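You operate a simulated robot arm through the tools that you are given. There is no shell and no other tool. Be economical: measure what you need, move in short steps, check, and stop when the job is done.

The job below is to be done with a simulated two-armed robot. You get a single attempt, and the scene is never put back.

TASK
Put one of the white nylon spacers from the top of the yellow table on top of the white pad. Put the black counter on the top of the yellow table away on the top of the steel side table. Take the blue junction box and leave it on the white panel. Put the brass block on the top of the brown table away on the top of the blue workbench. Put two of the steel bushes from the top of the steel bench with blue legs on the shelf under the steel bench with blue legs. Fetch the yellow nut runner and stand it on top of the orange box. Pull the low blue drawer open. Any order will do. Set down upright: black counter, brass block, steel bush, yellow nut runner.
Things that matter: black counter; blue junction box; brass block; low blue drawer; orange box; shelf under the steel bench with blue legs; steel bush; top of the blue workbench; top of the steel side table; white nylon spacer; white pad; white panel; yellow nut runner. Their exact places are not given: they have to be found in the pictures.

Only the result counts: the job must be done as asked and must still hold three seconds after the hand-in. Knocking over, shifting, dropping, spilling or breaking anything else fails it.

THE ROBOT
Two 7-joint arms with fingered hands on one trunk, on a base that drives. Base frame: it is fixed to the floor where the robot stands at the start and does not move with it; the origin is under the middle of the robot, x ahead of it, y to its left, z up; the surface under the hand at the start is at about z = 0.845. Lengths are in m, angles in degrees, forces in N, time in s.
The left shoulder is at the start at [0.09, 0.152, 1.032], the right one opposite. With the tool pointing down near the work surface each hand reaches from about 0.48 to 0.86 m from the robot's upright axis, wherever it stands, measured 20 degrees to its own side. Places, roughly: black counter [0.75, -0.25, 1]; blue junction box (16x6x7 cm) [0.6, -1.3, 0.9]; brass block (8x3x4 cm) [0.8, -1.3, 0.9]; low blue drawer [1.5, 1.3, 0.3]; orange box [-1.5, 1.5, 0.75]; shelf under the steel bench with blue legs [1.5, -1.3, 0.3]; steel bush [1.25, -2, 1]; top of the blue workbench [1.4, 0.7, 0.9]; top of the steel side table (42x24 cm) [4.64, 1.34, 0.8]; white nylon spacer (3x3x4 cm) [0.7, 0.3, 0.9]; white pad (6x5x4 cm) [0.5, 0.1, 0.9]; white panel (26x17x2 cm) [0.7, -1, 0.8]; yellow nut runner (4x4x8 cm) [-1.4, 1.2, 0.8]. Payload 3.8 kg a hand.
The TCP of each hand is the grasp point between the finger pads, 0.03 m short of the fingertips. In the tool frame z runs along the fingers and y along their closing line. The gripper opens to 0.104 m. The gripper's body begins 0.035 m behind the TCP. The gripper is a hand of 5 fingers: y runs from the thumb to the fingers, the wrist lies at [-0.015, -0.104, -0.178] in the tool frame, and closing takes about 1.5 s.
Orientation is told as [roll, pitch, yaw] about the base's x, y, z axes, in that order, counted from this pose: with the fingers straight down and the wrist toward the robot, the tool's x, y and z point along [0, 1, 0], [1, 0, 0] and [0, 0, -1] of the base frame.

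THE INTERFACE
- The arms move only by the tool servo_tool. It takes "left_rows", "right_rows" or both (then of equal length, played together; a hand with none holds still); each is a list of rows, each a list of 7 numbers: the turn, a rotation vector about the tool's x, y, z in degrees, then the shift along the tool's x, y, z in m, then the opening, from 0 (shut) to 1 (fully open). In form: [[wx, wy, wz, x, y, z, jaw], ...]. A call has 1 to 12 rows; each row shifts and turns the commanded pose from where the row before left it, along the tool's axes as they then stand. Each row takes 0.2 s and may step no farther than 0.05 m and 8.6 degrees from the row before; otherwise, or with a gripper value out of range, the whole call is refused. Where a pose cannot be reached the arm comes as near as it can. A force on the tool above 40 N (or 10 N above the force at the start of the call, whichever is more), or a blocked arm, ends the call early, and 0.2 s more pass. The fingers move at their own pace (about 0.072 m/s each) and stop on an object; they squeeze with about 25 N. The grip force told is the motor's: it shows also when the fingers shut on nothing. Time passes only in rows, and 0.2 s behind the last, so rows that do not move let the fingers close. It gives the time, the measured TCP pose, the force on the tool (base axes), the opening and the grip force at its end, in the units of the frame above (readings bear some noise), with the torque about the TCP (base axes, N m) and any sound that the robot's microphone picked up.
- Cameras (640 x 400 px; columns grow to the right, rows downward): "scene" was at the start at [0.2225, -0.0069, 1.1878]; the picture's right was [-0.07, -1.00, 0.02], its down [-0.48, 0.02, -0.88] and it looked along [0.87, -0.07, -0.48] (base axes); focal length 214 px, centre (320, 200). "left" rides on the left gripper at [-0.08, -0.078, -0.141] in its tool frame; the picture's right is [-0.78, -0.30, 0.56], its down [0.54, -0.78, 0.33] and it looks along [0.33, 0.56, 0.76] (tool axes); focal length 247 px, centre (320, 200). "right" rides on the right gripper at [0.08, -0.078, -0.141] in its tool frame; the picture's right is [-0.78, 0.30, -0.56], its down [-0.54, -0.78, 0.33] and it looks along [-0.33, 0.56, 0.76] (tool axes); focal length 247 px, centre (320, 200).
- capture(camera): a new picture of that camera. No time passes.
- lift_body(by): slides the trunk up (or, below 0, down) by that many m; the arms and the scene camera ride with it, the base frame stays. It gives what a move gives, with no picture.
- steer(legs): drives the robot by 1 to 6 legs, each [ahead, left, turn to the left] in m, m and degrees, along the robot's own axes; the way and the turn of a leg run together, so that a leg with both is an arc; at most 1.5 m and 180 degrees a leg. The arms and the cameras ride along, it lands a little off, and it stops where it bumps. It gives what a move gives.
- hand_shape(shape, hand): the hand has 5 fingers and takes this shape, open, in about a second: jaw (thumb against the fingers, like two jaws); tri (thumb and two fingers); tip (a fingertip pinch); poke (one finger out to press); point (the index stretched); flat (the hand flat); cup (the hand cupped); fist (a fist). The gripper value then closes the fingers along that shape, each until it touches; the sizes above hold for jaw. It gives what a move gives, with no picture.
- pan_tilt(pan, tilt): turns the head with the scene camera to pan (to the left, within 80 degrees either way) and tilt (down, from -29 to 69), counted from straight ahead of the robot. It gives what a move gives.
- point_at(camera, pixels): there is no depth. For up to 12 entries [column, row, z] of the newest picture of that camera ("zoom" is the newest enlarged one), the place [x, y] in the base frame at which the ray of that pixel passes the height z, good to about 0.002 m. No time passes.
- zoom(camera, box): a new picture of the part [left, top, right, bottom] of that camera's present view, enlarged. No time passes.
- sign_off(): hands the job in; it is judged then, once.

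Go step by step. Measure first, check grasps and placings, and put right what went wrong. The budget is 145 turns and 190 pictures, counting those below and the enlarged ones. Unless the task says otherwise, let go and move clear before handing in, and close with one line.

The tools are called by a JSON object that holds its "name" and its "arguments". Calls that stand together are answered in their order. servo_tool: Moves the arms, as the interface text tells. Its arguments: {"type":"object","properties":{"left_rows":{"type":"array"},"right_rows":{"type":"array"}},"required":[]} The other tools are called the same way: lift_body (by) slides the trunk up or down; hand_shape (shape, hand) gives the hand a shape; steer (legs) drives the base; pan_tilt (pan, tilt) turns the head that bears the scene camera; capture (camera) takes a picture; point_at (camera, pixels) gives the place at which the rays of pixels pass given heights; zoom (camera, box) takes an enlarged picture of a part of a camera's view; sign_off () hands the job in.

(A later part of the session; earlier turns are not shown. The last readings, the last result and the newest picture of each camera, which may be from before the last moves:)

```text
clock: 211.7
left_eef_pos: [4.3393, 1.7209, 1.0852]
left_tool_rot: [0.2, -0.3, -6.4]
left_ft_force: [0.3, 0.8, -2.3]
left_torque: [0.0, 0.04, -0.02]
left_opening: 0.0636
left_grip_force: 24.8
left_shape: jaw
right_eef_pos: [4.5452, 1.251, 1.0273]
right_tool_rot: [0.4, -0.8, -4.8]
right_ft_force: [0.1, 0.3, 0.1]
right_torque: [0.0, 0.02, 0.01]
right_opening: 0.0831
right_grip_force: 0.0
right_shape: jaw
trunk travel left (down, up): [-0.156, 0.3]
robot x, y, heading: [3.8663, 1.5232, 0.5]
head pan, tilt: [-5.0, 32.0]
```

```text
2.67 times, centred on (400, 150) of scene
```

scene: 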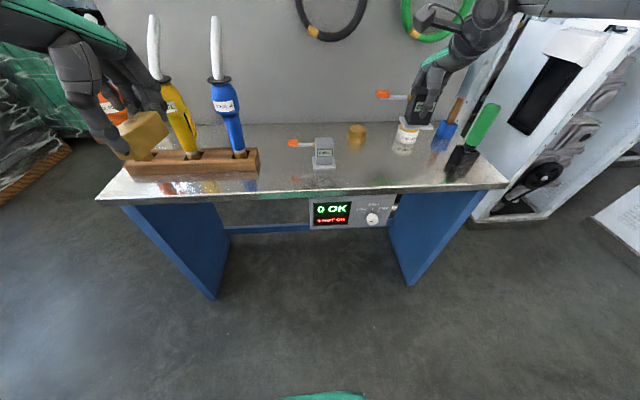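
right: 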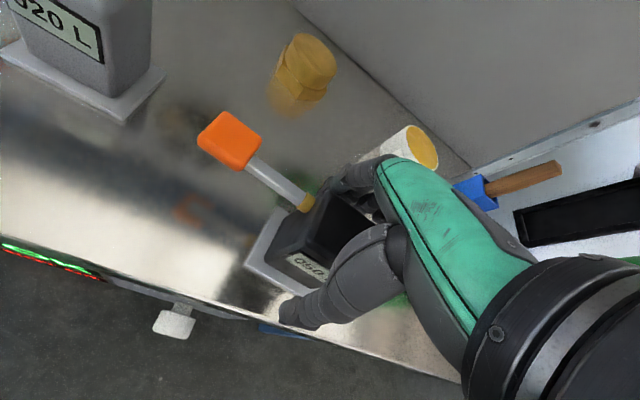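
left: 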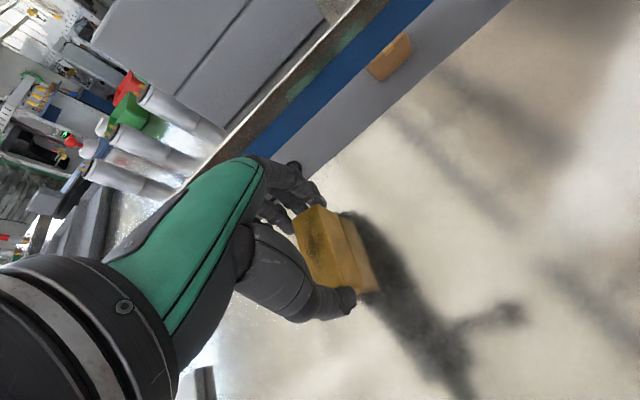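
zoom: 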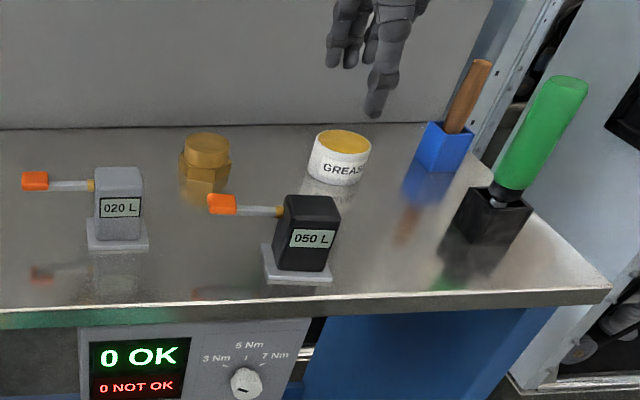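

The counter stands on the side table. I'll retract the right hand, back out to the aisle, and turn to the blue workbench.

{"name": "servo_tool", "arguments": {"right_rows": [[0, 0, 0, 0, -0.04, -0.02, 0.8], [0, 0, 0, 0, -0.045, 0, 0.8], [0, 0, 0, 0, -0.045, 0, 0.8], [0, 0, 0, 0, -0.045, 0, 0.8], [0, 0, 0, 0, -0.045, 0, 0.8]]}}

{"name": "steer", "arguments": {"legs": [[-0.7, 0, 0], [-0.7, -0.1, 0], [0, 0, 90], [0, 0, 90]]}}

{"name": "pan_tilt", "arguments": {"pan": 0, "tilt": 25}}

{"name": "capture", "arguments": {"camera": "scene"}}

```text
clock: 212.9
left_eef_pos: [4.3379, 1.7209, 1.0855]
left_tool_rot: [0.3, -0.3, -6.3]
left_ft_force: [-0.6, -0.3, -2.9]
left_torque: [-0.02, 0.01, -0.02]
left_opening: 0.0634
left_grip_force: 24.8
left_shape: jaw
right_eef_pos: [4.3265, 1.2685, 1.0456]
right_tool_rot: [0.6, -0.8, -4.9]
right_ft_force: [0.0, 0.8, -0.8]
right_torque: [-0.02, 0.01, -0.01]
right_opening: 0.0829
right_grip_force: 0.0
right_shape: jaw
trunk travel left (down, up): [-0.156, 0.3]
robot x, y, heading: [3.8736, 1.5187, 0.0]
head pan, tilt: [-5.0, 32.0]
```

```text
clock: 227.8
left_eef_pos: [1.9835, 1.2426, 1.0847]
left_tool_rot: [0.3, -0.2, 171.6]
left_ft_force: [-0.5, 0.3, -2.7]
left_torque: [0.0, -0.02, -0.04]
left_opening: 0.0633
left_grip_force: 24.9
left_shape: jaw
right_eef_pos: [2.0101, 1.6938, 1.0457]
right_tool_rot: [0.5, -0.8, 173.1]
right_ft_force: [0.0, -0.5, 0.0]
right_torque: [-0.05, 0.06, -0.02]
right_opening: 0.083
right_grip_force: 0.1
right_shape: jaw
trunk travel left (down, up): [-0.156, 0.3]
robot x, y, heading: [2.4564, 1.4244, 177.9]
head pan, tilt: [-5.0, 32.0]
```

```text
clock: 228.5
left_eef_pos: [1.9817, 1.2427, 1.084]
left_tool_rot: [0.2, -0.2, 171.5]
left_ft_force: [0.5, -0.6, -3.4]
left_torque: [0.0, -0.05, 0.03]
left_opening: 0.0634
left_grip_force: 24.9
left_shape: jaw
right_eef_pos: [2.0098, 1.6941, 1.0459]
right_tool_rot: [0.4, -0.8, 173.0]
right_ft_force: [0.1, -0.2, 0.6]
right_torque: [-0.03, -0.01, 0.02]
right_opening: 0.0832
right_grip_force: 0.1
right_shape: jaw
trunk travel left (down, up): [-0.156, 0.3]
robot x, y, heading: [2.4575, 1.4236, 178.0]
head pan, tilt: [0.0, 25.0]
```

```text
72 pictures are left
```

scene: 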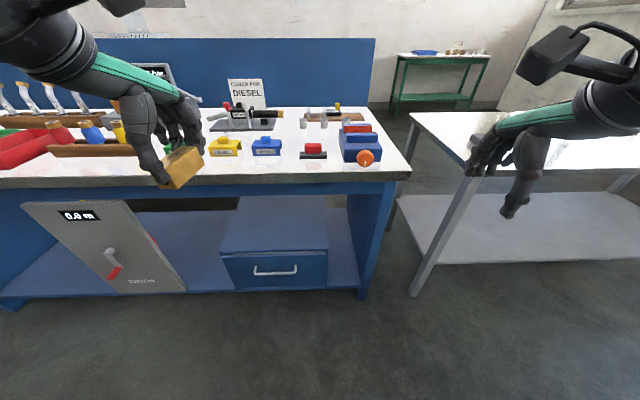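

The drawer with a bar handle is at (275,270), and the bench top has a free front strip around (265,170). I'll zoom and measure.

{"name": "zoom", "arguments": {"camera": "scene", "box": [180, 90, 420, 300]}}

{"name": "point_at", "arguments": {"camera": "scene", "pixels": [[225, 178, 0.9], [400, 172, 0.9], [300, 174, 0.9], [267, 154, 0.9], [312, 157, 0.9], [225, 155, 0.9], [255, 273, 0.35], [297, 272, 0.35], [222, 258, 0.4], [328, 253, 0.4], [276, 250, 0.4]]}}

```text
1.90 times, centred on (300, 195) of scene
```

zoom: 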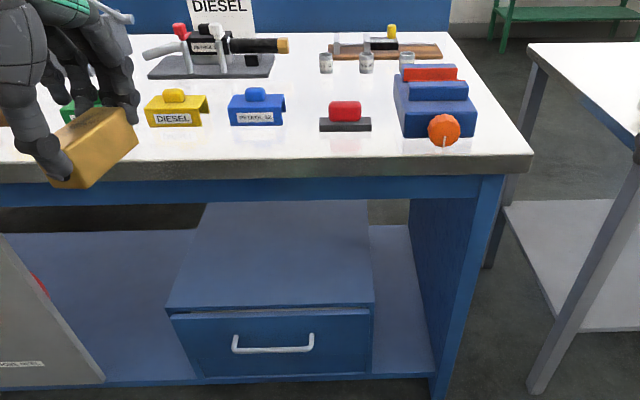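

```text
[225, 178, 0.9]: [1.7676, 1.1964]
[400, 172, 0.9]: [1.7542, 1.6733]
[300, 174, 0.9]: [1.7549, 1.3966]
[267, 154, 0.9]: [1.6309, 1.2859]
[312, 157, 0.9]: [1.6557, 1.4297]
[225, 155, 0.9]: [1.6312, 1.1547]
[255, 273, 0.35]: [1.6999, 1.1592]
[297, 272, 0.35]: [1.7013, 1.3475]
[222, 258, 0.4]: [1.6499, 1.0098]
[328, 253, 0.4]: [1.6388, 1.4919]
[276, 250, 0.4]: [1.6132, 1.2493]
```

The strip near y 1.35 is cramped by items behind it. I'll strafe along the bench to look for a clearer spot near y≈0.7.

{"name": "steer", "arguments": {"legs": [[0, 0.7, 2]]}}

{"name": "pan_tilt", "arguments": {"pan": -5, "tilt": 30}}

{"name": "capture", "arguments": {"camera": "scene"}}

{"name": "zoom", "arguments": {"camera": "scene", "box": [160, 70, 480, 230]}}

{"name": "capture", "arguments": {"camera": "left"}}

```text
clock: 232.4
left_eef_pos: [1.9737, 0.5152, 1.0845]
left_tool_rot: [0.2, -0.2, 173.2]
left_ft_force: [-0.2, 0.1, -3.6]
left_torque: [0.05, 0.0, -0.01]
left_opening: 0.0633
left_grip_force: 24.3
left_shape: jaw
right_eef_pos: [1.9871, 0.9664, 1.0467]
right_tool_rot: [0.3, -0.8, 174.8]
right_ft_force: [0.2, 0.0, -0.1]
right_torque: [-0.01, 0.01, -0.03]
right_opening: 0.0829
right_grip_force: 0.0
right_shape: jaw
trunk travel left (down, up): [-0.156, 0.3]
robot x, y, heading: [2.444, 0.7124, 179.6]
head pan, tilt: [0.0, 25.0]
```

```text
clock: 233.1
left_eef_pos: [1.9728, 0.5153, 1.0849]
left_tool_rot: [0.2, -0.2, 173.2]
left_ft_force: [-0.3, -1.1, -4.4]
left_torque: [0.01, -0.02, -0.01]
left_opening: 0.063
left_grip_force: 25.0
left_shape: jaw
right_eef_pos: [1.9861, 0.9663, 1.0458]
right_tool_rot: [0.4, -0.8, 174.7]
right_ft_force: [0.0, -0.3, -0.2]
right_torque: [0.01, -0.01, -0.01]
right_opening: 0.0828
right_grip_force: 0.1
right_shape: jaw
trunk travel left (down, up): [-0.156, 0.3]
robot x, y, heading: [2.4441, 0.709, 179.8]
head pan, tilt: [-5.0, 30.0]
```

```text
70 pictures are left
```

scene: 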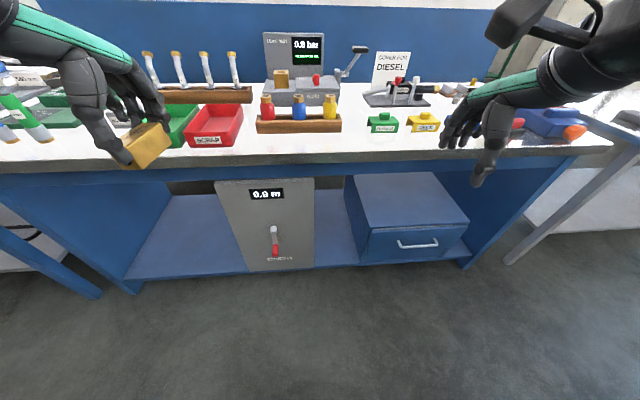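

```text
2.00 times, centred on (320, 150) of scene
```

zoom: 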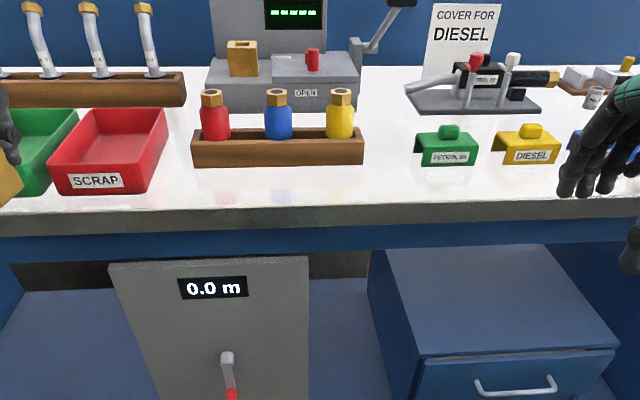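

```text
68 pictures are left
```

left: 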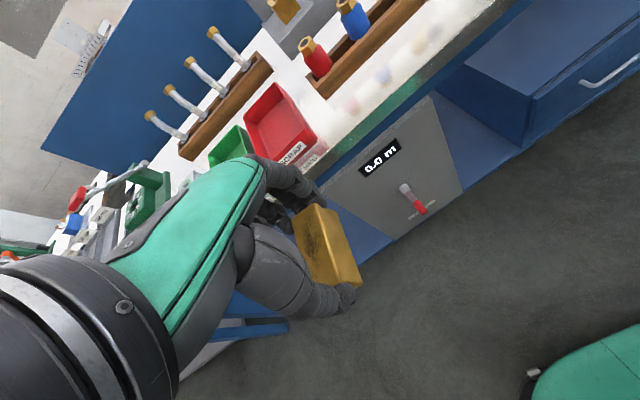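

{"name": "point_at", "arguments": {"camera": "zoom", "pixels": [[364, 163, 0.88], [417, 164, 0.88], [405, 112, 0.88], [357, 110, 0.88], [390, 205, 0.88], [365, 205, 0.88], [168, 165, 0.88], [192, 165, 0.88], [300, 208, 0.88]]}}

{"name": "point_at", "arguments": {"camera": "left", "pixels": [[328, 97, 0.88], [423, 2, 0.88], [328, 97, 0.845], [423, 2, 0.845], [470, 42, 0.845], [470, 42, 0.88]]}}

```text
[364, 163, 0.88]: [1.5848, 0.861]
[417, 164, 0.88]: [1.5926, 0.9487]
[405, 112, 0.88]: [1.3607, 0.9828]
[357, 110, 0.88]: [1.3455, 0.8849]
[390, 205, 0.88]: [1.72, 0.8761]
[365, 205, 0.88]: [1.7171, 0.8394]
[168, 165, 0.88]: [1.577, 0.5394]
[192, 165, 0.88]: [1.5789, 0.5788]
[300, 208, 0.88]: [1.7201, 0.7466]
```

```text
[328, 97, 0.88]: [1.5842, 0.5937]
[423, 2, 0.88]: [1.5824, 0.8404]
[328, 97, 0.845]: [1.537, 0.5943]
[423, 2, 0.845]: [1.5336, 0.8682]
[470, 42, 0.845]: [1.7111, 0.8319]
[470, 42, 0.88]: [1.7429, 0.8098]
```

There's a free spot between the bottle rack and the green cover at (1.665,0.91), with the top at z≈0.88. I'll drive so that the brass hangs above it.

{"name": "steer", "arguments": {"legs": [[0.0, -0.395, 0], [0.305, 0, 0]]}}

{"name": "capture", "arguments": {"camera": "left"}}

{"name": "capture", "arguments": {"camera": "scene"}}

```text
clock: 237.2
left_eef_pos: [1.6735, 0.912, 1.0847]
left_tool_rot: [0.3, -0.1, 172.8]
left_ft_force: [-0.5, -0.4, -3.8]
left_torque: [0.02, -0.04, 0.01]
left_opening: 0.0632
left_grip_force: 25.2
left_shape: jaw
right_eef_pos: [1.6877, 1.3637, 1.0464]
right_tool_rot: [0.4, -0.9, 174.4]
right_ft_force: [-0.7, 0.1, 0.5]
right_torque: [0.02, 0.01, 0.01]
right_opening: 0.0832
right_grip_force: 0.0
right_shape: jaw
trunk travel left (down, up): [-0.156, 0.3]
robot x, y, heading: [2.1414, 1.105, 179.3]
head pan, tilt: [-5.0, 30.0]
```

```text
67 pictures are left
```

left: 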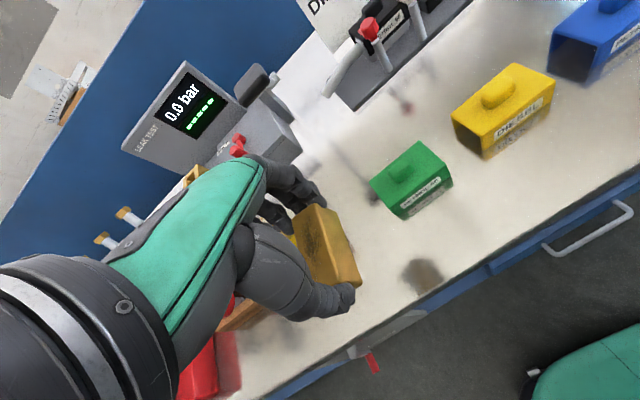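

```text
66 pictures are left
```

scene: 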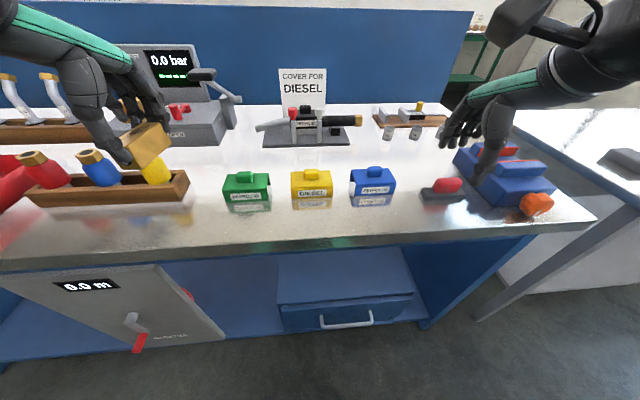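

{"name": "point_at", "arguments": {"camera": "scene", "pixels": [[190, 194, 0.87], [228, 209, 0.87], [230, 252, 0.87], [180, 200, 0.87]]}}

{"name": "point_at", "arguments": {"camera": "left", "pixels": [[378, 205, 0.87], [402, 220, 0.87], [452, 188, 0.87], [420, 312, 0.87]]}}

{"name": "servo_tool", "arguments": {"left_rows": [[0, 0, 0, 0, 0.005, 0.04, 0], [0, 0, 0, 0, 0, 0.04, 0], [0, 0, 0, 0, 0, 0.04, 0], [0, 0, 0, 0, 0, 0, 0]]}}

{"name": "zoom", "arguments": {"camera": "scene", "box": [60, 90, 320, 270]}}

```text
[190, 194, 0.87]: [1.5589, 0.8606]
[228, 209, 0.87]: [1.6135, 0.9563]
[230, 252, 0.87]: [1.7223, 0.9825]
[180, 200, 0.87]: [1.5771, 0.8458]
```

```text
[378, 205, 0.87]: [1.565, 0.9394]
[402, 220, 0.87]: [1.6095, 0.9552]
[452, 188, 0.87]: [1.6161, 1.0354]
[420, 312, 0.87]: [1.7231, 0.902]
```

```text
clock: 238.2
left_eef_pos: [1.6668, 0.9116, 0.9647]
left_tool_rot: [0.3, -0.3, 172.8]
left_ft_force: [-0.7, 0.3, -2.9]
left_torque: [0.02, 0.0, -0.03]
left_opening: 0.0632
left_grip_force: 24.8
left_shape: jaw
right_eef_pos: [1.6885, 1.3638, 1.0453]
right_tool_rot: [0.5, -0.8, 174.4]
right_ft_force: [-1.3, 0.2, 0.0]
right_torque: [-0.01, 0.02, 0.0]
right_opening: 0.0828
right_grip_force: 0.0
right_shape: jaw
trunk travel left (down, up): [-0.156, 0.3]
robot x, y, heading: [2.1483, 1.1044, 179.0]
head pan, tilt: [-5.0, 30.0]
```

```text
2.22 times, centred on (190, 180) of scene
```

zoom: 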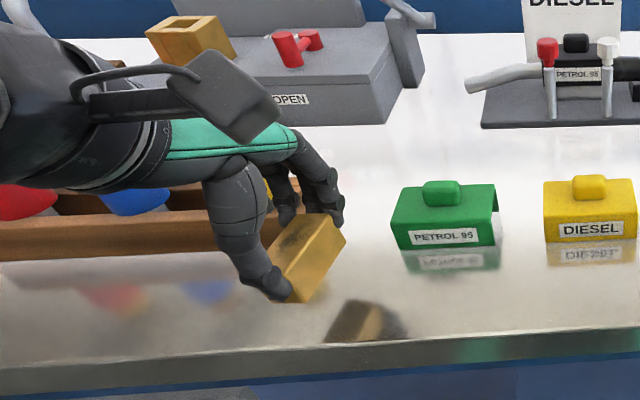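

The bench top is at z≈0.87. I'll lower until contact.

{"name": "servo_tool", "arguments": {"left_rows": [[0, 0, 0, 0, 0, 0.02, 0], [0, 0, 0, 0, 0, 0.015, 0], [0, 0, 0, 0, 0, 0.008, 0], [0, 0, 0, 0, 0, 0.005, 0], [0, 0, 0, 0, 0, 0.004, 0], [0, 0, 0, 0, 0, 0.003, 0], [0, 0, 0, 0, 0, 0, 0]]}}

{"name": "capture", "arguments": {"camera": "left"}}

{"name": "zoom", "arguments": {"camera": "scene", "box": [100, 130, 300, 270]}}

```text
clock: 239.8
left_eef_pos: [1.6691, 0.9116, 0.9159]
left_tool_rot: [0.2, -0.9, 172.9]
left_ft_force: [-3.5, -0.7, 39.5]
left_torque: [0.0, 0.28, 0.03]
left_opening: 0.0636
left_grip_force: 24.6
left_shape: jaw
right_eef_pos: [1.6924, 1.3647, 1.0463]
right_tool_rot: [0.6, -1.0, 174.5]
right_ft_force: [0.1, -0.5, 0.3]
right_torque: [0.01, 0.0, 0.0]
right_opening: 0.0833
right_grip_force: 0.2
right_shape: jaw
trunk travel left (down, up): [-0.156, 0.3]
robot x, y, heading: [2.1426, 1.1022, 179.3]
head pan, tilt: [-5.0, 30.0]
```

```text
64 pictures are left
```

left: 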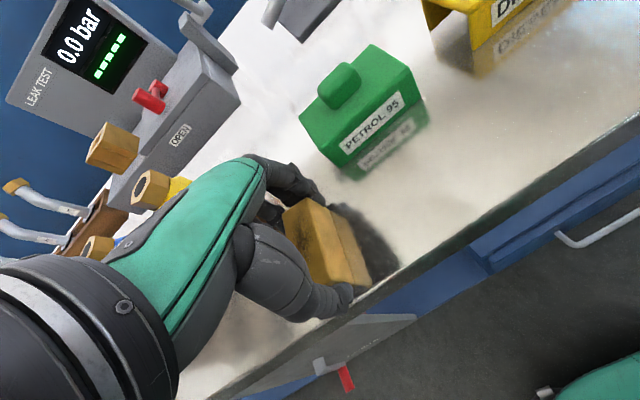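

```text
2.86 times, centred on (200, 200) of scene
```

zoom: 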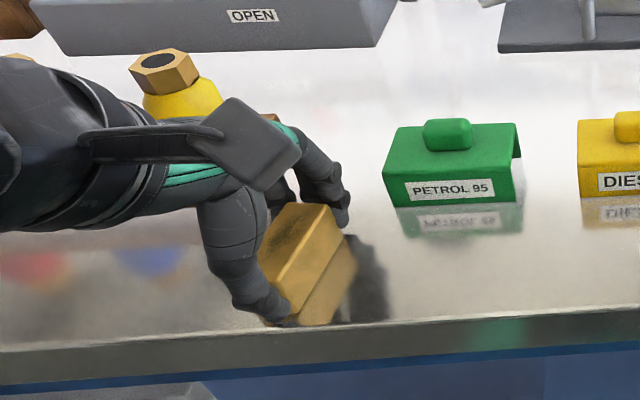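

Firm contact at 40 N. I'll relax a little, then release.

{"name": "servo_tool", "arguments": {"left_rows": [[0, 0, 0, 0, 0, -0.003, 0], [0, 0, 0, 0, 0, -0.003, 0.2], [0, 0, 0, 0, 0, 0, 0.6], [0, 0, 0, 0, 0, 0, 0.68], [0, 0, 0, 0, 0, 0, 0.75], [0, 0, 0, 0, 0, 0, 0.8], [0, 0, 0, 0, 0, 0, 0.8]]}}

{"name": "capture", "arguments": {"camera": "left"}}

```text
clock: 241.4
left_eef_pos: [1.6679, 0.9122, 0.9153]
left_tool_rot: [0.2, -0.2, 172.8]
left_ft_force: [-0.3, -0.1, -0.2]
left_torque: [0.01, -0.01, 0.0]
left_opening: 0.0827
left_grip_force: 0.0
left_shape: jaw
right_eef_pos: [1.6885, 1.3637, 1.0455]
right_tool_rot: [0.4, -0.8, 174.4]
right_ft_force: [-0.2, -0.2, 0.3]
right_torque: [0.01, -0.01, -0.04]
right_opening: 0.0829
right_grip_force: 0.1
right_shape: jaw
trunk travel left (down, up): [-0.156, 0.3]
robot x, y, heading: [2.1441, 1.1074, 179.2]
head pan, tilt: [-5.0, 30.0]
```

```text
62 pictures are left
```

left: 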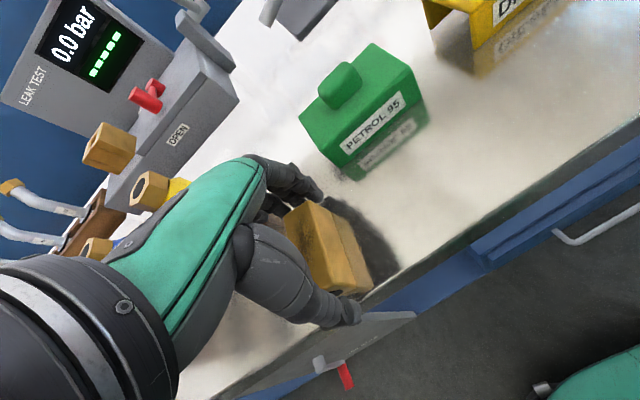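

The brass stands on the bench. I'll rise, back off, and look at the drawer.

{"name": "servo_tool", "arguments": {"left_rows": [[0, 0, 0, 0, 0, -0.03, 0.8], [0, 0, 0, 0, 0, -0.04, 0.8], [0, 0, 0, 0, 0, -0.05, 0.8], [0, 0, 0, 0, 0, -0.05, 0.8], [0, 0, 0, 0, 0, -0.04, 0.8]]}}

{"name": "steer", "arguments": {"legs": [[-0.3, 0, 0], [0, 0.1, 0.8]]}}

{"name": "pan_tilt", "arguments": {"pan": -15, "tilt": 35}}

{"name": "capture", "arguments": {"camera": "scene"}}

{"name": "capture", "arguments": {"camera": "right"}}

```text
clock: 242.6
left_eef_pos: [1.6689, 0.9112, 1.1281]
left_tool_rot: [0.3, -0.2, 172.8]
left_ft_force: [1.3, 0.4, 0.7]
left_torque: [-0.02, -0.03, 0.03]
left_opening: 0.0831
left_grip_force: 0.1
left_shape: jaw
right_eef_pos: [1.6905, 1.3636, 1.046]
right_tool_rot: [0.4, -0.8, 174.5]
right_ft_force: [-0.7, 2.1, 0.4]
right_torque: [0.01, 0.01, -0.01]
right_opening: 0.0831
right_grip_force: 0.1
right_shape: jaw
trunk travel left (down, up): [-0.156, 0.3]
robot x, y, heading: [2.1447, 1.1013, 179.5]
head pan, tilt: [-5.0, 30.0]
```

```text
clock: 245.4
left_eef_pos: [1.9697, 0.8015, 1.1273]
left_tool_rot: [0.2, -0.3, 173.9]
left_ft_force: [-0.6, 0.0, 1.0]
left_torque: [0.01, 0.03, -0.01]
left_opening: 0.0828
left_grip_force: 0.0
left_shape: jaw
right_eef_pos: [1.983, 1.2517, 1.0462]
right_tool_rot: [0.5, -0.8, 175.4]
right_ft_force: [-0.8, -0.5, -0.9]
right_torque: [-0.01, 0.02, 0.0]
right_opening: 0.0828
right_grip_force: 0.0
right_shape: jaw
trunk travel left (down, up): [-0.156, 0.3]
robot x, y, heading: [2.4401, 1.0031, -179.6]
head pan, tilt: [-5.0, 30.0]
```

```text
clock: 246.1
left_eef_pos: [1.9687, 0.8006, 1.1265]
left_tool_rot: [0.4, -0.3, 173.9]
left_ft_force: [0.4, -0.2, 0.4]
left_torque: [0.02, -0.02, -0.04]
left_opening: 0.0832
left_grip_force: 0.0
left_shape: jaw
right_eef_pos: [1.9821, 1.2522, 1.0461]
right_tool_rot: [0.4, -0.8, 175.5]
right_ft_force: [-0.9, -0.4, 1.8]
right_torque: [0.0, 0.04, -0.03]
right_opening: 0.0831
right_grip_force: 0.0
right_shape: jaw
trunk travel left (down, up): [-0.156, 0.3]
robot x, y, heading: [2.4435, 1.002, -179.7]
head pan, tilt: [-15.0, 35.0]
```

```text
61 pictures are left
```

scene: 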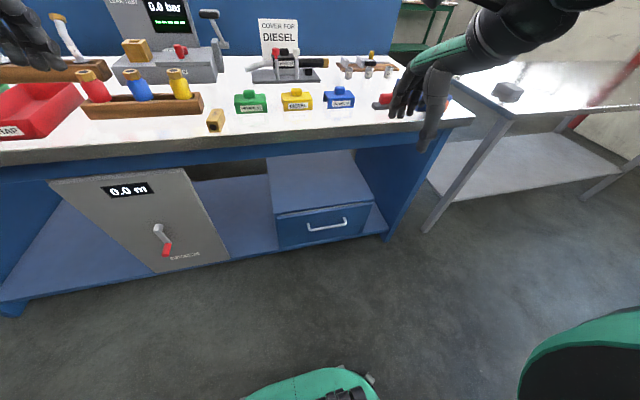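

```text
60 pictures are left
```

right: 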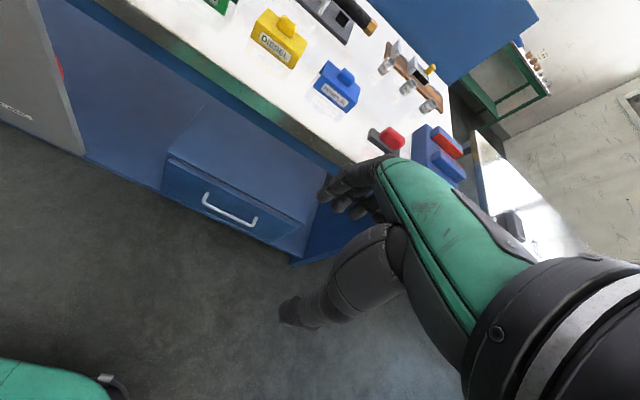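

{"name": "point_at", "arguments": {"camera": "scene", "pixels": [[309, 229, 0.3], [346, 220, 0.3], [309, 229, 0.35], [346, 220, 0.35], [309, 229, 0.4], [346, 220, 0.4], [280, 250, 0.25], [364, 232, 0.25]]}}

{"name": "point_at", "arguments": {"camera": "right", "pixels": [[205, 205, 0.3], [255, 222, 0.3], [205, 205, 0.35], [255, 222, 0.35], [205, 205, 0.4], [255, 222, 0.4]]}}

{"name": "zoom", "arguments": {"camera": "right", "box": [150, 130, 340, 270]}}

```text
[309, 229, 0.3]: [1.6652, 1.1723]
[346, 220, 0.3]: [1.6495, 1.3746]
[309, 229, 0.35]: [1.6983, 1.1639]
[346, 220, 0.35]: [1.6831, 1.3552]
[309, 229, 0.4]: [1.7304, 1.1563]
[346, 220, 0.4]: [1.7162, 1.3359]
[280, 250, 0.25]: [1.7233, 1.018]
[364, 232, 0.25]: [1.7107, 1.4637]
```

```text
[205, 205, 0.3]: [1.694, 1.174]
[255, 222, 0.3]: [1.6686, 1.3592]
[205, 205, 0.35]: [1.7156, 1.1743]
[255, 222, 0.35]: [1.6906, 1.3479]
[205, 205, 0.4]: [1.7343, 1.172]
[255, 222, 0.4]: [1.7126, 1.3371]
```

```text
2.86 times, centred on (245, 200) of right
```

zoom: 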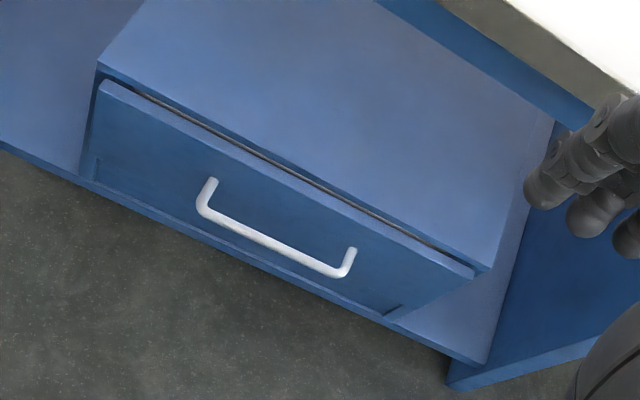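

The bar handle is at about (1.717, y 1.17–1.34, z≈0.385). I'll lower the trunk and bring the right hand down in front of it.

{"name": "lift_body", "arguments": {"by": -0.15}}

{"name": "servo_tool", "arguments": {"right_rows": [[0, 0, 4.5, 0, 0, 0.045, 0.6], [0, 0, 0, 0, 0, 0.045, 0.6], [0, 0, 0, 0, 0, 0.045, 0.6], [0, 0, 0, 0, 0, 0.045, 0.6], [0, 0, 0, 0, 0, 0.045, 0.6], [0, 0, 0, 0, 0, 0.045, 0.6], [0, 0, 0, 0, 0, 0.045, 0.6], [0, 0, 0, 0, 0, 0.045, 0.6], [0, 0, 0, 0, 0, 0.045, 0.6], [0, 0, 0, 0, 0, 0, 0.6]]}}

{"name": "capture", "arguments": {"camera": "right"}}

{"name": "capture", "arguments": {"camera": "scene"}}

```text
clock: 247.8
left_eef_pos: [1.97, 0.8005, 0.9779]
left_tool_rot: [0.4, -0.3, 173.8]
left_ft_force: [-0.1, -0.2, -0.1]
left_torque: [0.02, 0.0, -0.01]
left_opening: 0.0831
left_grip_force: 0.1
left_shape: jaw
right_eef_pos: [1.9839, 1.2523, 0.8967]
right_tool_rot: [0.5, -0.9, 175.5]
right_ft_force: [0.1, 0.0, -0.2]
right_torque: [0.0, -0.01, -0.04]
right_opening: 0.0829
right_grip_force: 0.0
right_shape: jaw
trunk travel left (down, up): [-0.006, 0.45]
robot x, y, heading: [2.4473, 1.0023, -179.6]
head pan, tilt: [-15.0, 35.0]
```

```text
clock: 250.1
left_eef_pos: [1.9697, 0.8008, 0.9761]
left_tool_rot: [0.3, -0.2, 173.9]
left_ft_force: [0.1, 0.1, 0.2]
left_torque: [0.0, -0.01, -0.01]
left_opening: 0.0831
left_grip_force: 0.1
left_shape: jaw
right_eef_pos: [1.9342, 1.2536, 0.5045]
right_tool_rot: [0.6, -0.8, 171.1]
right_ft_force: [0.4, -0.4, 0.0]
right_torque: [0.0, 0.01, -0.01]
right_opening: 0.0628
right_grip_force: 0.1
right_shape: jaw
right hand out of reach, approached as far as the arm can: row 2, 3, 4
trunk travel left (down, up): [-0.006, 0.45]
robot x, y, heading: [2.4429, 1.0004, -179.6]
head pan, tilt: [-15.0, 35.0]
```

```text
58 pictures are left
```

right: 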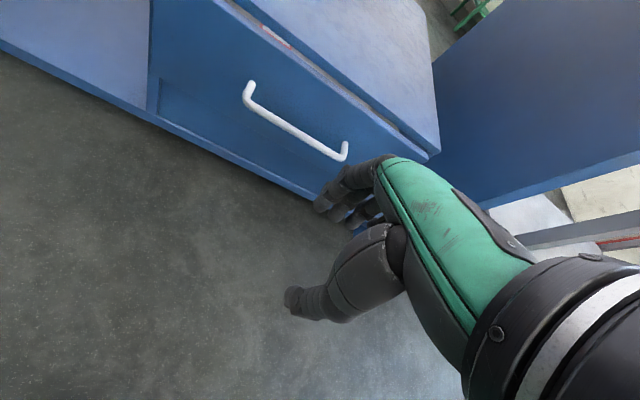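

```text
57 pictures are left
```

scene: 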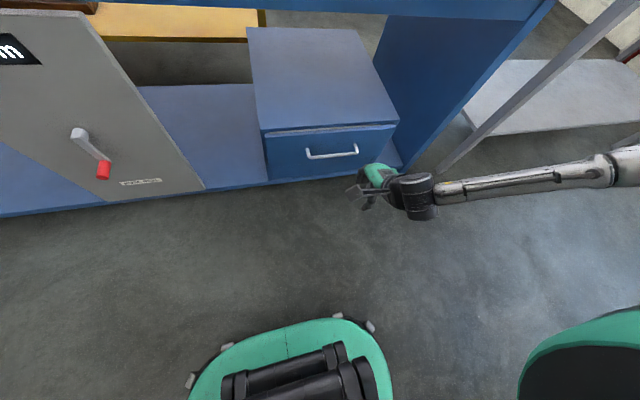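

{"name": "point_at", "arguments": {"camera": "right", "pixels": [[246, 95, 0.38], [343, 157, 0.38], [246, 95, 0.36], [343, 157, 0.36], [246, 95, 0.4], [343, 157, 0.4]]}}

{"name": "point_at", "arguments": {"camera": "scene", "pixels": [[309, 158, 0.38], [357, 152, 0.38], [309, 158, 0.36], [357, 152, 0.36], [309, 158, 0.4], [357, 152, 0.4], [266, 132, 0.44], [396, 122, 0.44]]}}

{"name": "zoom", "arguments": {"camera": "scene", "box": [240, 100, 420, 220]}}

```text
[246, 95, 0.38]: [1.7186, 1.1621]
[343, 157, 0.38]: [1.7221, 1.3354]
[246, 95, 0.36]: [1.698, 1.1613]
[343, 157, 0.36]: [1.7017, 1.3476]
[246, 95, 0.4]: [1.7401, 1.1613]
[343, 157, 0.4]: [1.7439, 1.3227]
```

```text
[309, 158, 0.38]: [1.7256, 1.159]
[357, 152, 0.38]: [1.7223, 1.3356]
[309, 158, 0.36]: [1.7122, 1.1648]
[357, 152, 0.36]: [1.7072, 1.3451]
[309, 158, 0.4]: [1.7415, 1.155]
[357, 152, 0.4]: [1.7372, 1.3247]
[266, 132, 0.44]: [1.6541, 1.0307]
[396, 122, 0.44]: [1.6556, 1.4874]
```

```text
3.33 times, centred on (330, 160) of scene
```

zoom: 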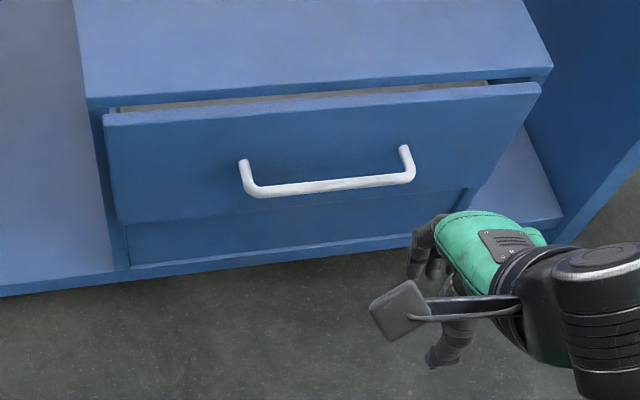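

The bar is at x=1.722, z≈0.38. I'll square the hand and drive ahead so that its fingers straddle the bar from above.

{"name": "servo_tool", "arguments": {"right_rows": [[0, 0, -4.5, 0, 0, 0, 0.6], [0, 0, -4.4, 0, 0, 0, 0.6], [0, 0, 0, 0, 0, 0, 0.6]]}}

{"name": "steer", "arguments": {"legs": [[0.19, 0, 0]]}}

{"name": "capture", "arguments": {"camera": "right"}}

{"name": "capture", "arguments": {"camera": "scene"}}

```text
clock: 250.8
left_eef_pos: [1.9683, 0.8011, 0.9765]
left_tool_rot: [0.3, -0.3, 173.9]
left_ft_force: [-0.7, 0.5, -0.1]
left_torque: [-0.02, 0.01, 0.0]
left_opening: 0.0831
left_grip_force: 0.0
left_shape: jaw
right_eef_pos: [1.933, 1.255, 0.5067]
right_tool_rot: [0.4, -0.8, 180.0]
right_ft_force: [-0.2, 0.0, -0.3]
right_torque: [0.03, -0.01, -0.03]
right_opening: 0.0629
right_grip_force: 0.2
right_shape: jaw
trunk travel left (down, up): [-0.006, 0.45]
robot x, y, heading: [2.4389, 1.001, -179.5]
head pan, tilt: [-15.0, 35.0]
```

```text
clock: 252.4
left_eef_pos: [1.778, 0.8007, 0.9765]
left_tool_rot: [0.4, -0.2, 173.8]
left_ft_force: [-0.9, 0.8, -0.5]
left_torque: [-0.01, -0.03, -0.01]
left_opening: 0.083
left_grip_force: 0.1
left_shape: jaw
right_eef_pos: [1.7421, 1.2541, 0.5053]
right_tool_rot: [0.4, -0.7, 179.8]
right_ft_force: [-0.8, 0.1, -0.4]
right_torque: [0.01, -0.04, 0.0]
right_opening: 0.0627
right_grip_force: 0.0
right_shape: jaw
trunk travel left (down, up): [-0.006, 0.45]
robot x, y, heading: [2.2541, 1.0003, -179.3]
head pan, tilt: [-15.0, 35.0]
```

```text
55 pictures are left
```

right: 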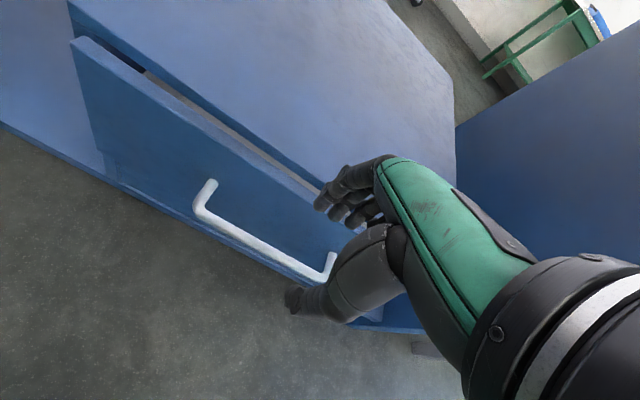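

```text
54 pictures are left
```

scene: 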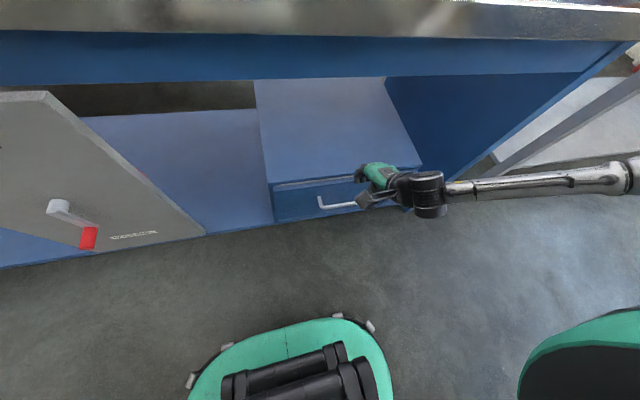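

{"name": "point_at", "arguments": {"camera": "right", "pixels": [[198, 212, 0.38], [328, 280, 0.38], [263, 245, 0.38], [80, 42, 0.44], [215, 185, 0.38]]}}

{"name": "servo_tool", "arguments": {"right_rows": [[0, 0, 0, 0, 0.006, 0.04, 0.6], [0, 0, 0, 0, 0, 0.02, 0.6], [0, 0, 0, 0, 0, 0, 0.6]]}}

{"name": "capture", "arguments": {"camera": "right"}}

```text
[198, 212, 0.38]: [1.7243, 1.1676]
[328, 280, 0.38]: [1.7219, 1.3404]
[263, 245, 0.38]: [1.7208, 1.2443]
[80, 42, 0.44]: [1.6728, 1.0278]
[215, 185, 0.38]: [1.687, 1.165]
```

```text
clock: 253.2
left_eef_pos: [1.7786, 0.8002, 0.9782]
left_tool_rot: [0.3, -0.3, 173.7]
left_ft_force: [0.1, -0.5, -0.2]
left_torque: [0.01, 0.0, -0.01]
left_opening: 0.0829
left_grip_force: 0.2
left_shape: jaw
right_eef_pos: [1.7366, 1.2535, 0.4464]
right_tool_rot: [0.4, -0.8, 179.8]
right_ft_force: [8.7, 0.2, 4.7]
right_torque: [0.07, 0.2, -0.09]
right_opening: 0.0603
right_grip_force: 0.0
right_shape: jaw
trunk travel left (down, up): [-0.006, 0.45]
robot x, y, heading: [2.2505, 1.0051, -179.4]
head pan, tilt: [-15.0, 35.0]
```

```text
53 pictures are left
```

right: 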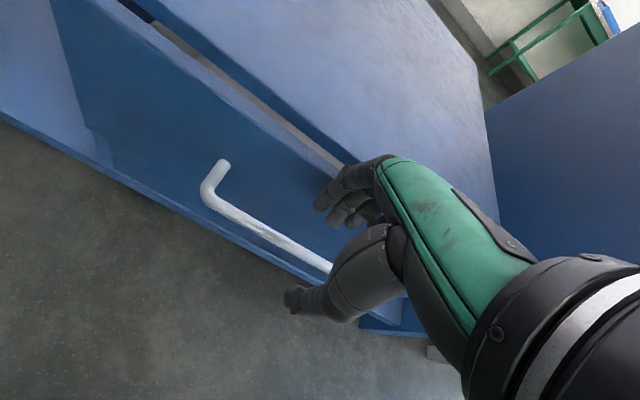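

The fingers touch the drawer front at 8.7 N. I'll raise, narrow the hand, tilt the fingertips 20° forward, and approach diagonally.

{"name": "servo_tool", "arguments": {"right_rows": [[0, 0, 0, 0, -0.01, -0.03, 0.5], [-6.7, 0, 0, 0, 0, 0, 0.4], [-6.7, 0, 0, 0, 0, 0, 0.4], [-6.6, 0, 0, 0, 0, 0, 0.4], [0, 0, 0, 0, 0, 0, 0.4]]}}

{"name": "capture", "arguments": {"camera": "right"}}

```text
clock: 254.4
left_eef_pos: [1.7783, 0.8004, 0.9769]
left_tool_rot: [0.2, -0.3, 173.8]
left_ft_force: [0.8, -1.0, 0.0]
left_torque: [-0.01, -0.01, 0.0]
left_opening: 0.0829
left_grip_force: 0.1
left_shape: jaw
right_eef_pos: [1.7474, 1.2555, 0.4757]
right_tool_rot: [0.5, -20.9, 179.7]
right_ft_force: [0.3, 0.4, -0.6]
right_torque: [0.0, -0.02, -0.01]
right_opening: 0.0418
right_grip_force: 0.0
right_shape: jaw
trunk travel left (down, up): [-0.006, 0.45]
robot x, y, heading: [2.2528, 1.0005, -179.8]
head pan, tilt: [-15.0, 35.0]
```

```text
52 pictures are left
```

right: 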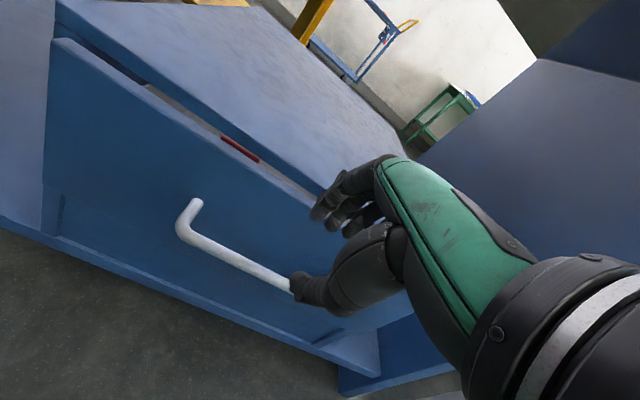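

{"name": "servo_tool", "arguments": {"right_rows": [[0, 0, 0, 0, -0.0104, 0.02, 0.4], [0, 0, 0, 0, 0, 0.025, 0.4], [0, 0, 0, 0, 0, 0.02, 0.4], [0, 0, 0, 0, 0, 0, 0.4]]}}

{"name": "zoom", "arguments": {"camera": "right", "box": [170, 120, 430, 340]}}

{"name": "zoom", "arguments": {"camera": "scene", "box": [260, 140, 460, 260]}}

```text
clock: 255.4
left_eef_pos: [1.7801, 0.8002, 0.9775]
left_tool_rot: [0.3, -0.3, 173.8]
left_ft_force: [0.0, 0.3, 0.5]
left_torque: [-0.02, 0.0, -0.03]
left_opening: 0.0831
left_grip_force: 0.0
left_shape: jaw
right_eef_pos: [1.7331, 1.2538, 0.4103]
right_tool_rot: [0.5, -20.9, 179.6]
right_ft_force: [-0.3, -0.3, 0.4]
right_torque: [-0.01, 0.0, 0.01]
right_opening: 0.042
right_grip_force: 0.1
right_shape: jaw
trunk travel left (down, up): [-0.006, 0.45]
robot x, y, heading: [2.2515, 1.0025, -179.9]
head pan, tilt: [-15.0, 35.0]
```

```text
1.82 times, centred on (300, 230) of right
```

zoom: 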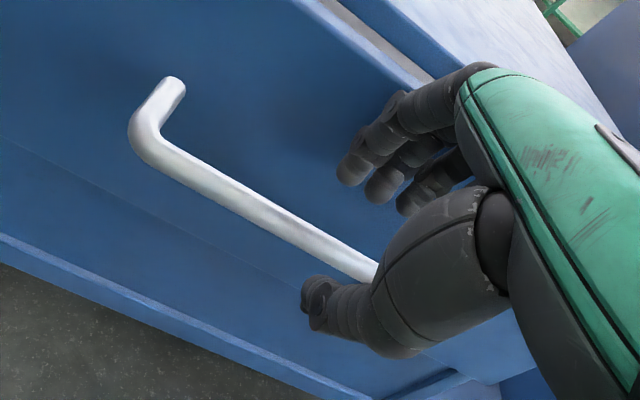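

```text
3.20 times, centred on (360, 200) of scene
```

zoom: 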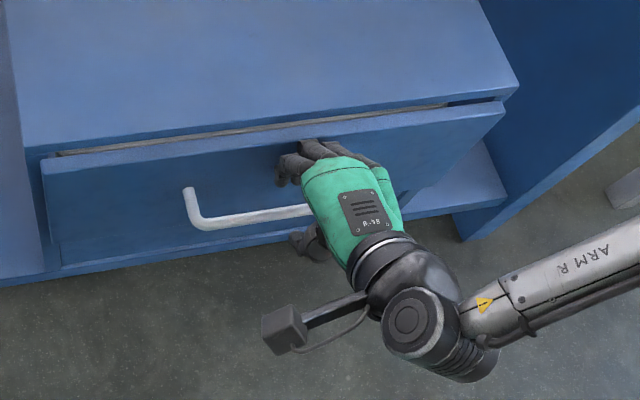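

The fingers go behind the bar and the thumb in front, with no contact. I'll go 2.2 cm further, close, then check.

{"name": "servo_tool", "arguments": {"right_rows": [[0, 0, 0, 0, 0, 0.012, 0.4], [0, 0, 0, 0, 0, 0.01, 0.4], [0, 0, 0, 0, 0, 0, 0.2], [0, 0, 0, 0, 0, 0, 0], [0, 0, 0, 0, 0, 0, 0], [0, 0, 0, 0, 0, 0, 0], [0, 0, 0, 0, 0, 0, 0]]}}

{"name": "zoom", "arguments": {"camera": "right", "box": [170, 120, 430, 340]}}

```text
clock: 257.0
left_eef_pos: [1.7785, 0.8003, 0.9769]
left_tool_rot: [0.4, -0.1, 173.8]
left_ft_force: [-0.3, -0.6, 0.1]
left_torque: [0.05, 0.0, 0.01]
left_opening: 0.083
left_grip_force: 0.0
left_shape: jaw
right_eef_pos: [1.7272, 1.252, 0.3902]
right_tool_rot: [0.4, -20.9, 179.8]
right_ft_force: [0.3, 0.2, -3.8]
right_torque: [0.05, -0.01, 0.05]
right_opening: 0.0084
right_grip_force: 25.1
right_shape: jaw
trunk travel left (down, up): [-0.006, 0.45]
robot x, y, heading: [2.2491, 1.0019, -179.9]
head pan, tilt: [-15.0, 35.0]
```

```text
1.82 times, centred on (300, 230) of right
```

zoom: 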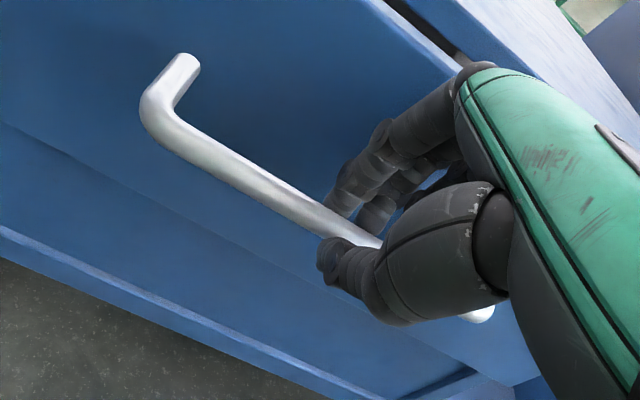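

The bar is gripped at 0.0084. I'll pull by driving the base back.

{"name": "steer", "arguments": {"legs": [[-0.2, 0, 0]]}}

{"name": "capture", "arguments": {"camera": "scene"}}

```text
clock: 258.6
left_eef_pos: [1.9738, 0.8011, 0.9758]
left_tool_rot: [0.4, -0.3, 173.9]
left_ft_force: [0.1, -1.3, 1.2]
left_torque: [0.0, 0.0, -0.01]
left_opening: 0.0829
left_grip_force: 0.1
left_shape: jaw
right_eef_pos: [1.9205, 1.2534, 0.3899]
right_tool_rot: [0.5, -20.8, 179.8]
right_ft_force: [0.5, -2.3, -8.7]
right_torque: [-0.03, -0.02, 0.07]
right_opening: 0.0075
right_grip_force: 25.2
right_shape: jaw
trunk travel left (down, up): [-0.006, 0.45]
robot x, y, heading: [2.4475, 1.0052, -179.7]
head pan, tilt: [-15.0, 35.0]
```

```text
48 pictures are left
```

scene: 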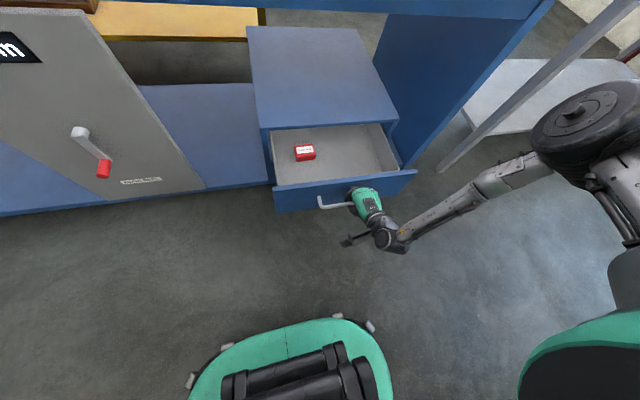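

The drawer is open about 19 cm. I'll pull a little more.

{"name": "steer", "arguments": {"legs": [[-0.08, 0, 0]]}}

{"name": "capture", "arguments": {"camera": "scene"}}

```text
clock: 259.6
left_eef_pos: [2.0544, 0.8013, 0.9785]
left_tool_rot: [0.2, -0.2, 174.0]
left_ft_force: [-0.1, 1.0, -0.1]
left_torque: [-0.04, 0.02, -0.03]
left_opening: 0.0828
left_grip_force: 0.0
left_shape: jaw
right_eef_pos: [2.0005, 1.2537, 0.3901]
right_tool_rot: [0.6, -20.7, 179.9]
right_ft_force: [0.2, -3.8, -7.5]
right_torque: [-0.07, 0.01, 0.07]
right_opening: 0.0075
right_grip_force: 25.2
right_shape: jaw
trunk travel left (down, up): [-0.006, 0.45]
robot x, y, heading: [2.5255, 1.0018, -179.8]
head pan, tilt: [-15.0, 35.0]
```

```text
47 pictures are left
```

scene: 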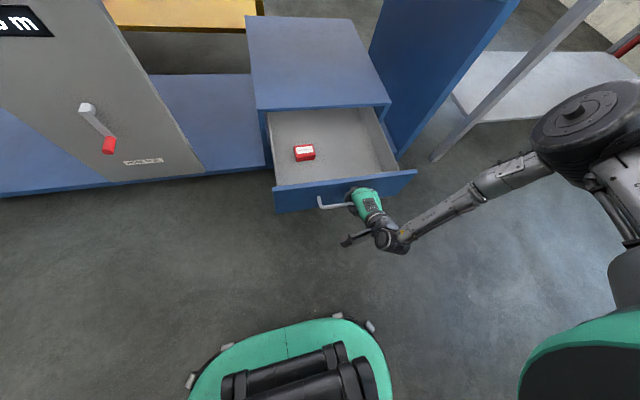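

Open about 27 cm, which is enough. I'll release, back out along the approach line and withdraw.

{"name": "servo_tool", "arguments": {"right_rows": [[0, 0, 0, 0, 0, 0, 0.2], [0, 0, 0, 0, 0, 0, 0.4], [0, 0, 0, 0, 0, 0, 0.4], [0, 0, 0, 0, 0, -0.02, 0.4], [0, 0, 0, 0, 0, -0.03, 0.4], [0, 0, 0, 0, 0, -0.04, 0.4], [0, 0, 0, 0, -0.03, -0.03, 0.4], [7, 0, 0, 0, 0, -0.04, 0.5], [7, 0, 0, 0, 0, -0.04, 0.6], [6.8, 0, 0, 0, 0, -0.04, 0.8], [0, 0, 0, 0, 0, -0.045, 0.8]]}}

{"name": "capture", "arguments": {"camera": "scene"}}

```text
clock: 262.0
left_eef_pos: [2.0542, 0.8015, 0.9773]
left_tool_rot: [0.3, -0.2, 173.9]
left_ft_force: [0.8, 0.0, 0.3]
left_torque: [-0.02, -0.01, -0.01]
left_opening: 0.083
left_grip_force: 0.1
left_shape: jaw
right_eef_pos: [2.0431, 1.273, 0.6146]
right_tool_rot: [0.4, 0.2, -179.9]
right_ft_force: [-0.6, 0.1, 0.3]
right_torque: [-0.01, 0.01, -0.04]
right_opening: 0.0828
right_grip_force: 0.0
right_shape: jaw
right hand out of reach, approached as far as the arm can: row 9, 10, 11
trunk travel left (down, up): [-0.006, 0.45]
robot x, y, heading: [2.5247, 1.0048, -179.6]
head pan, tilt: [-15.0, 35.0]
```

```text
46 pictures are left
```

scene: 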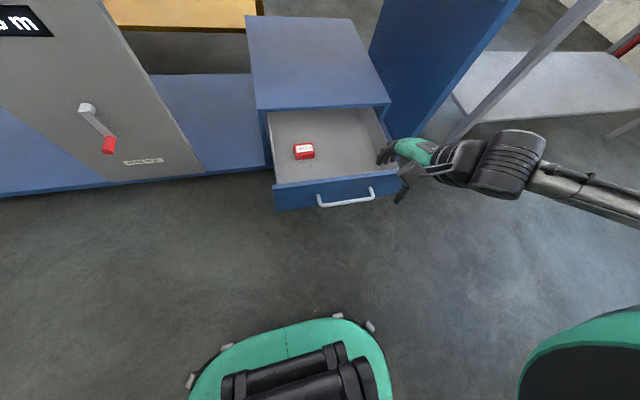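

The drawer stays open. Next are the bushes on the steel bench, reachable from this aisle. I'll raise the trunk, slide along and look.

{"name": "lift_body", "arguments": {"by": 0.25}}

{"name": "steer", "arguments": {"legs": [[0, 1.1, 0.5], [0, 1.1, 1.5]]}}

{"name": "pan_tilt", "arguments": {"pan": 0, "tilt": 30}}

{"name": "capture", "arguments": {"camera": "scene"}}

```text
clock: 264.6
left_eef_pos: [2.053, 0.8021, 1.2271]
left_tool_rot: [0.2, -0.2, 173.9]
left_ft_force: [-0.1, 0.4, -0.2]
left_torque: [0.01, -0.02, 0.03]
left_opening: 0.083
left_grip_force: 0.0
left_shape: jaw
right_eef_pos: [2.0436, 1.2722, 0.8651]
right_tool_rot: [0.5, 0.1, 180.1]
right_ft_force: [-0.2, 0.0, 0.2]
right_torque: [0.0, 0.02, 0.01]
right_opening: 0.083
right_grip_force: 0.0
right_shape: jaw
trunk travel left (down, up): [-0.256, 0.2]
robot x, y, heading: [2.5262, 1.0014, -179.7]
head pan, tilt: [-15.0, 35.0]
```

```text
clock: 275.4
left_eef_pos: [2.1568, -1.4211, 1.2275]
left_tool_rot: [0.3, -0.3, 177.8]
left_ft_force: [0.4, 0.5, 0.4]
left_torque: [-0.03, 0.01, 0.03]
left_opening: 0.083
left_grip_force: 0.1
left_shape: jaw
right_eef_pos: [2.1156, -0.9523, 0.8672]
right_tool_rot: [0.4, 0.1, -176.2]
right_ft_force: [0.2, -0.4, -0.1]
right_torque: [-0.02, 0.01, -0.02]
right_opening: 0.0829
right_grip_force: 0.1
right_shape: jaw
trunk travel left (down, up): [-0.256, 0.2]
robot x, y, heading: [2.6155, -1.1897, -175.8]
head pan, tilt: [-15.0, 35.0]
```

```text
clock: 276.2
left_eef_pos: [2.1566, -1.4216, 1.2274]
left_tool_rot: [0.3, -0.3, 177.8]
left_ft_force: [0.4, 0.2, 0.5]
left_torque: [-0.01, 0.03, 0.0]
left_opening: 0.0829
left_grip_force: 0.0
left_shape: jaw
right_eef_pos: [2.1181, -0.9522, 0.8652]
right_tool_rot: [0.4, 0.1, -176.2]
right_ft_force: [0.4, 0.4, -0.1]
right_torque: [-0.04, 0.02, 0.06]
right_opening: 0.0829
right_grip_force: 0.0
right_shape: jaw
trunk travel left (down, up): [-0.256, 0.2]
robot x, y, heading: [2.6154, -1.1922, -175.8]
head pan, tilt: [0.0, 30.0]
```

```text
45 pictures are left
```

scene: 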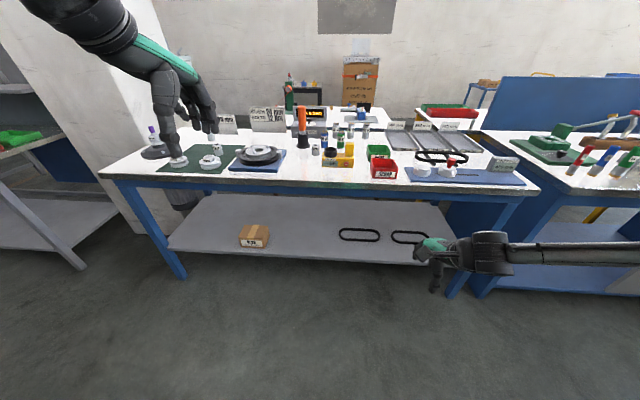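

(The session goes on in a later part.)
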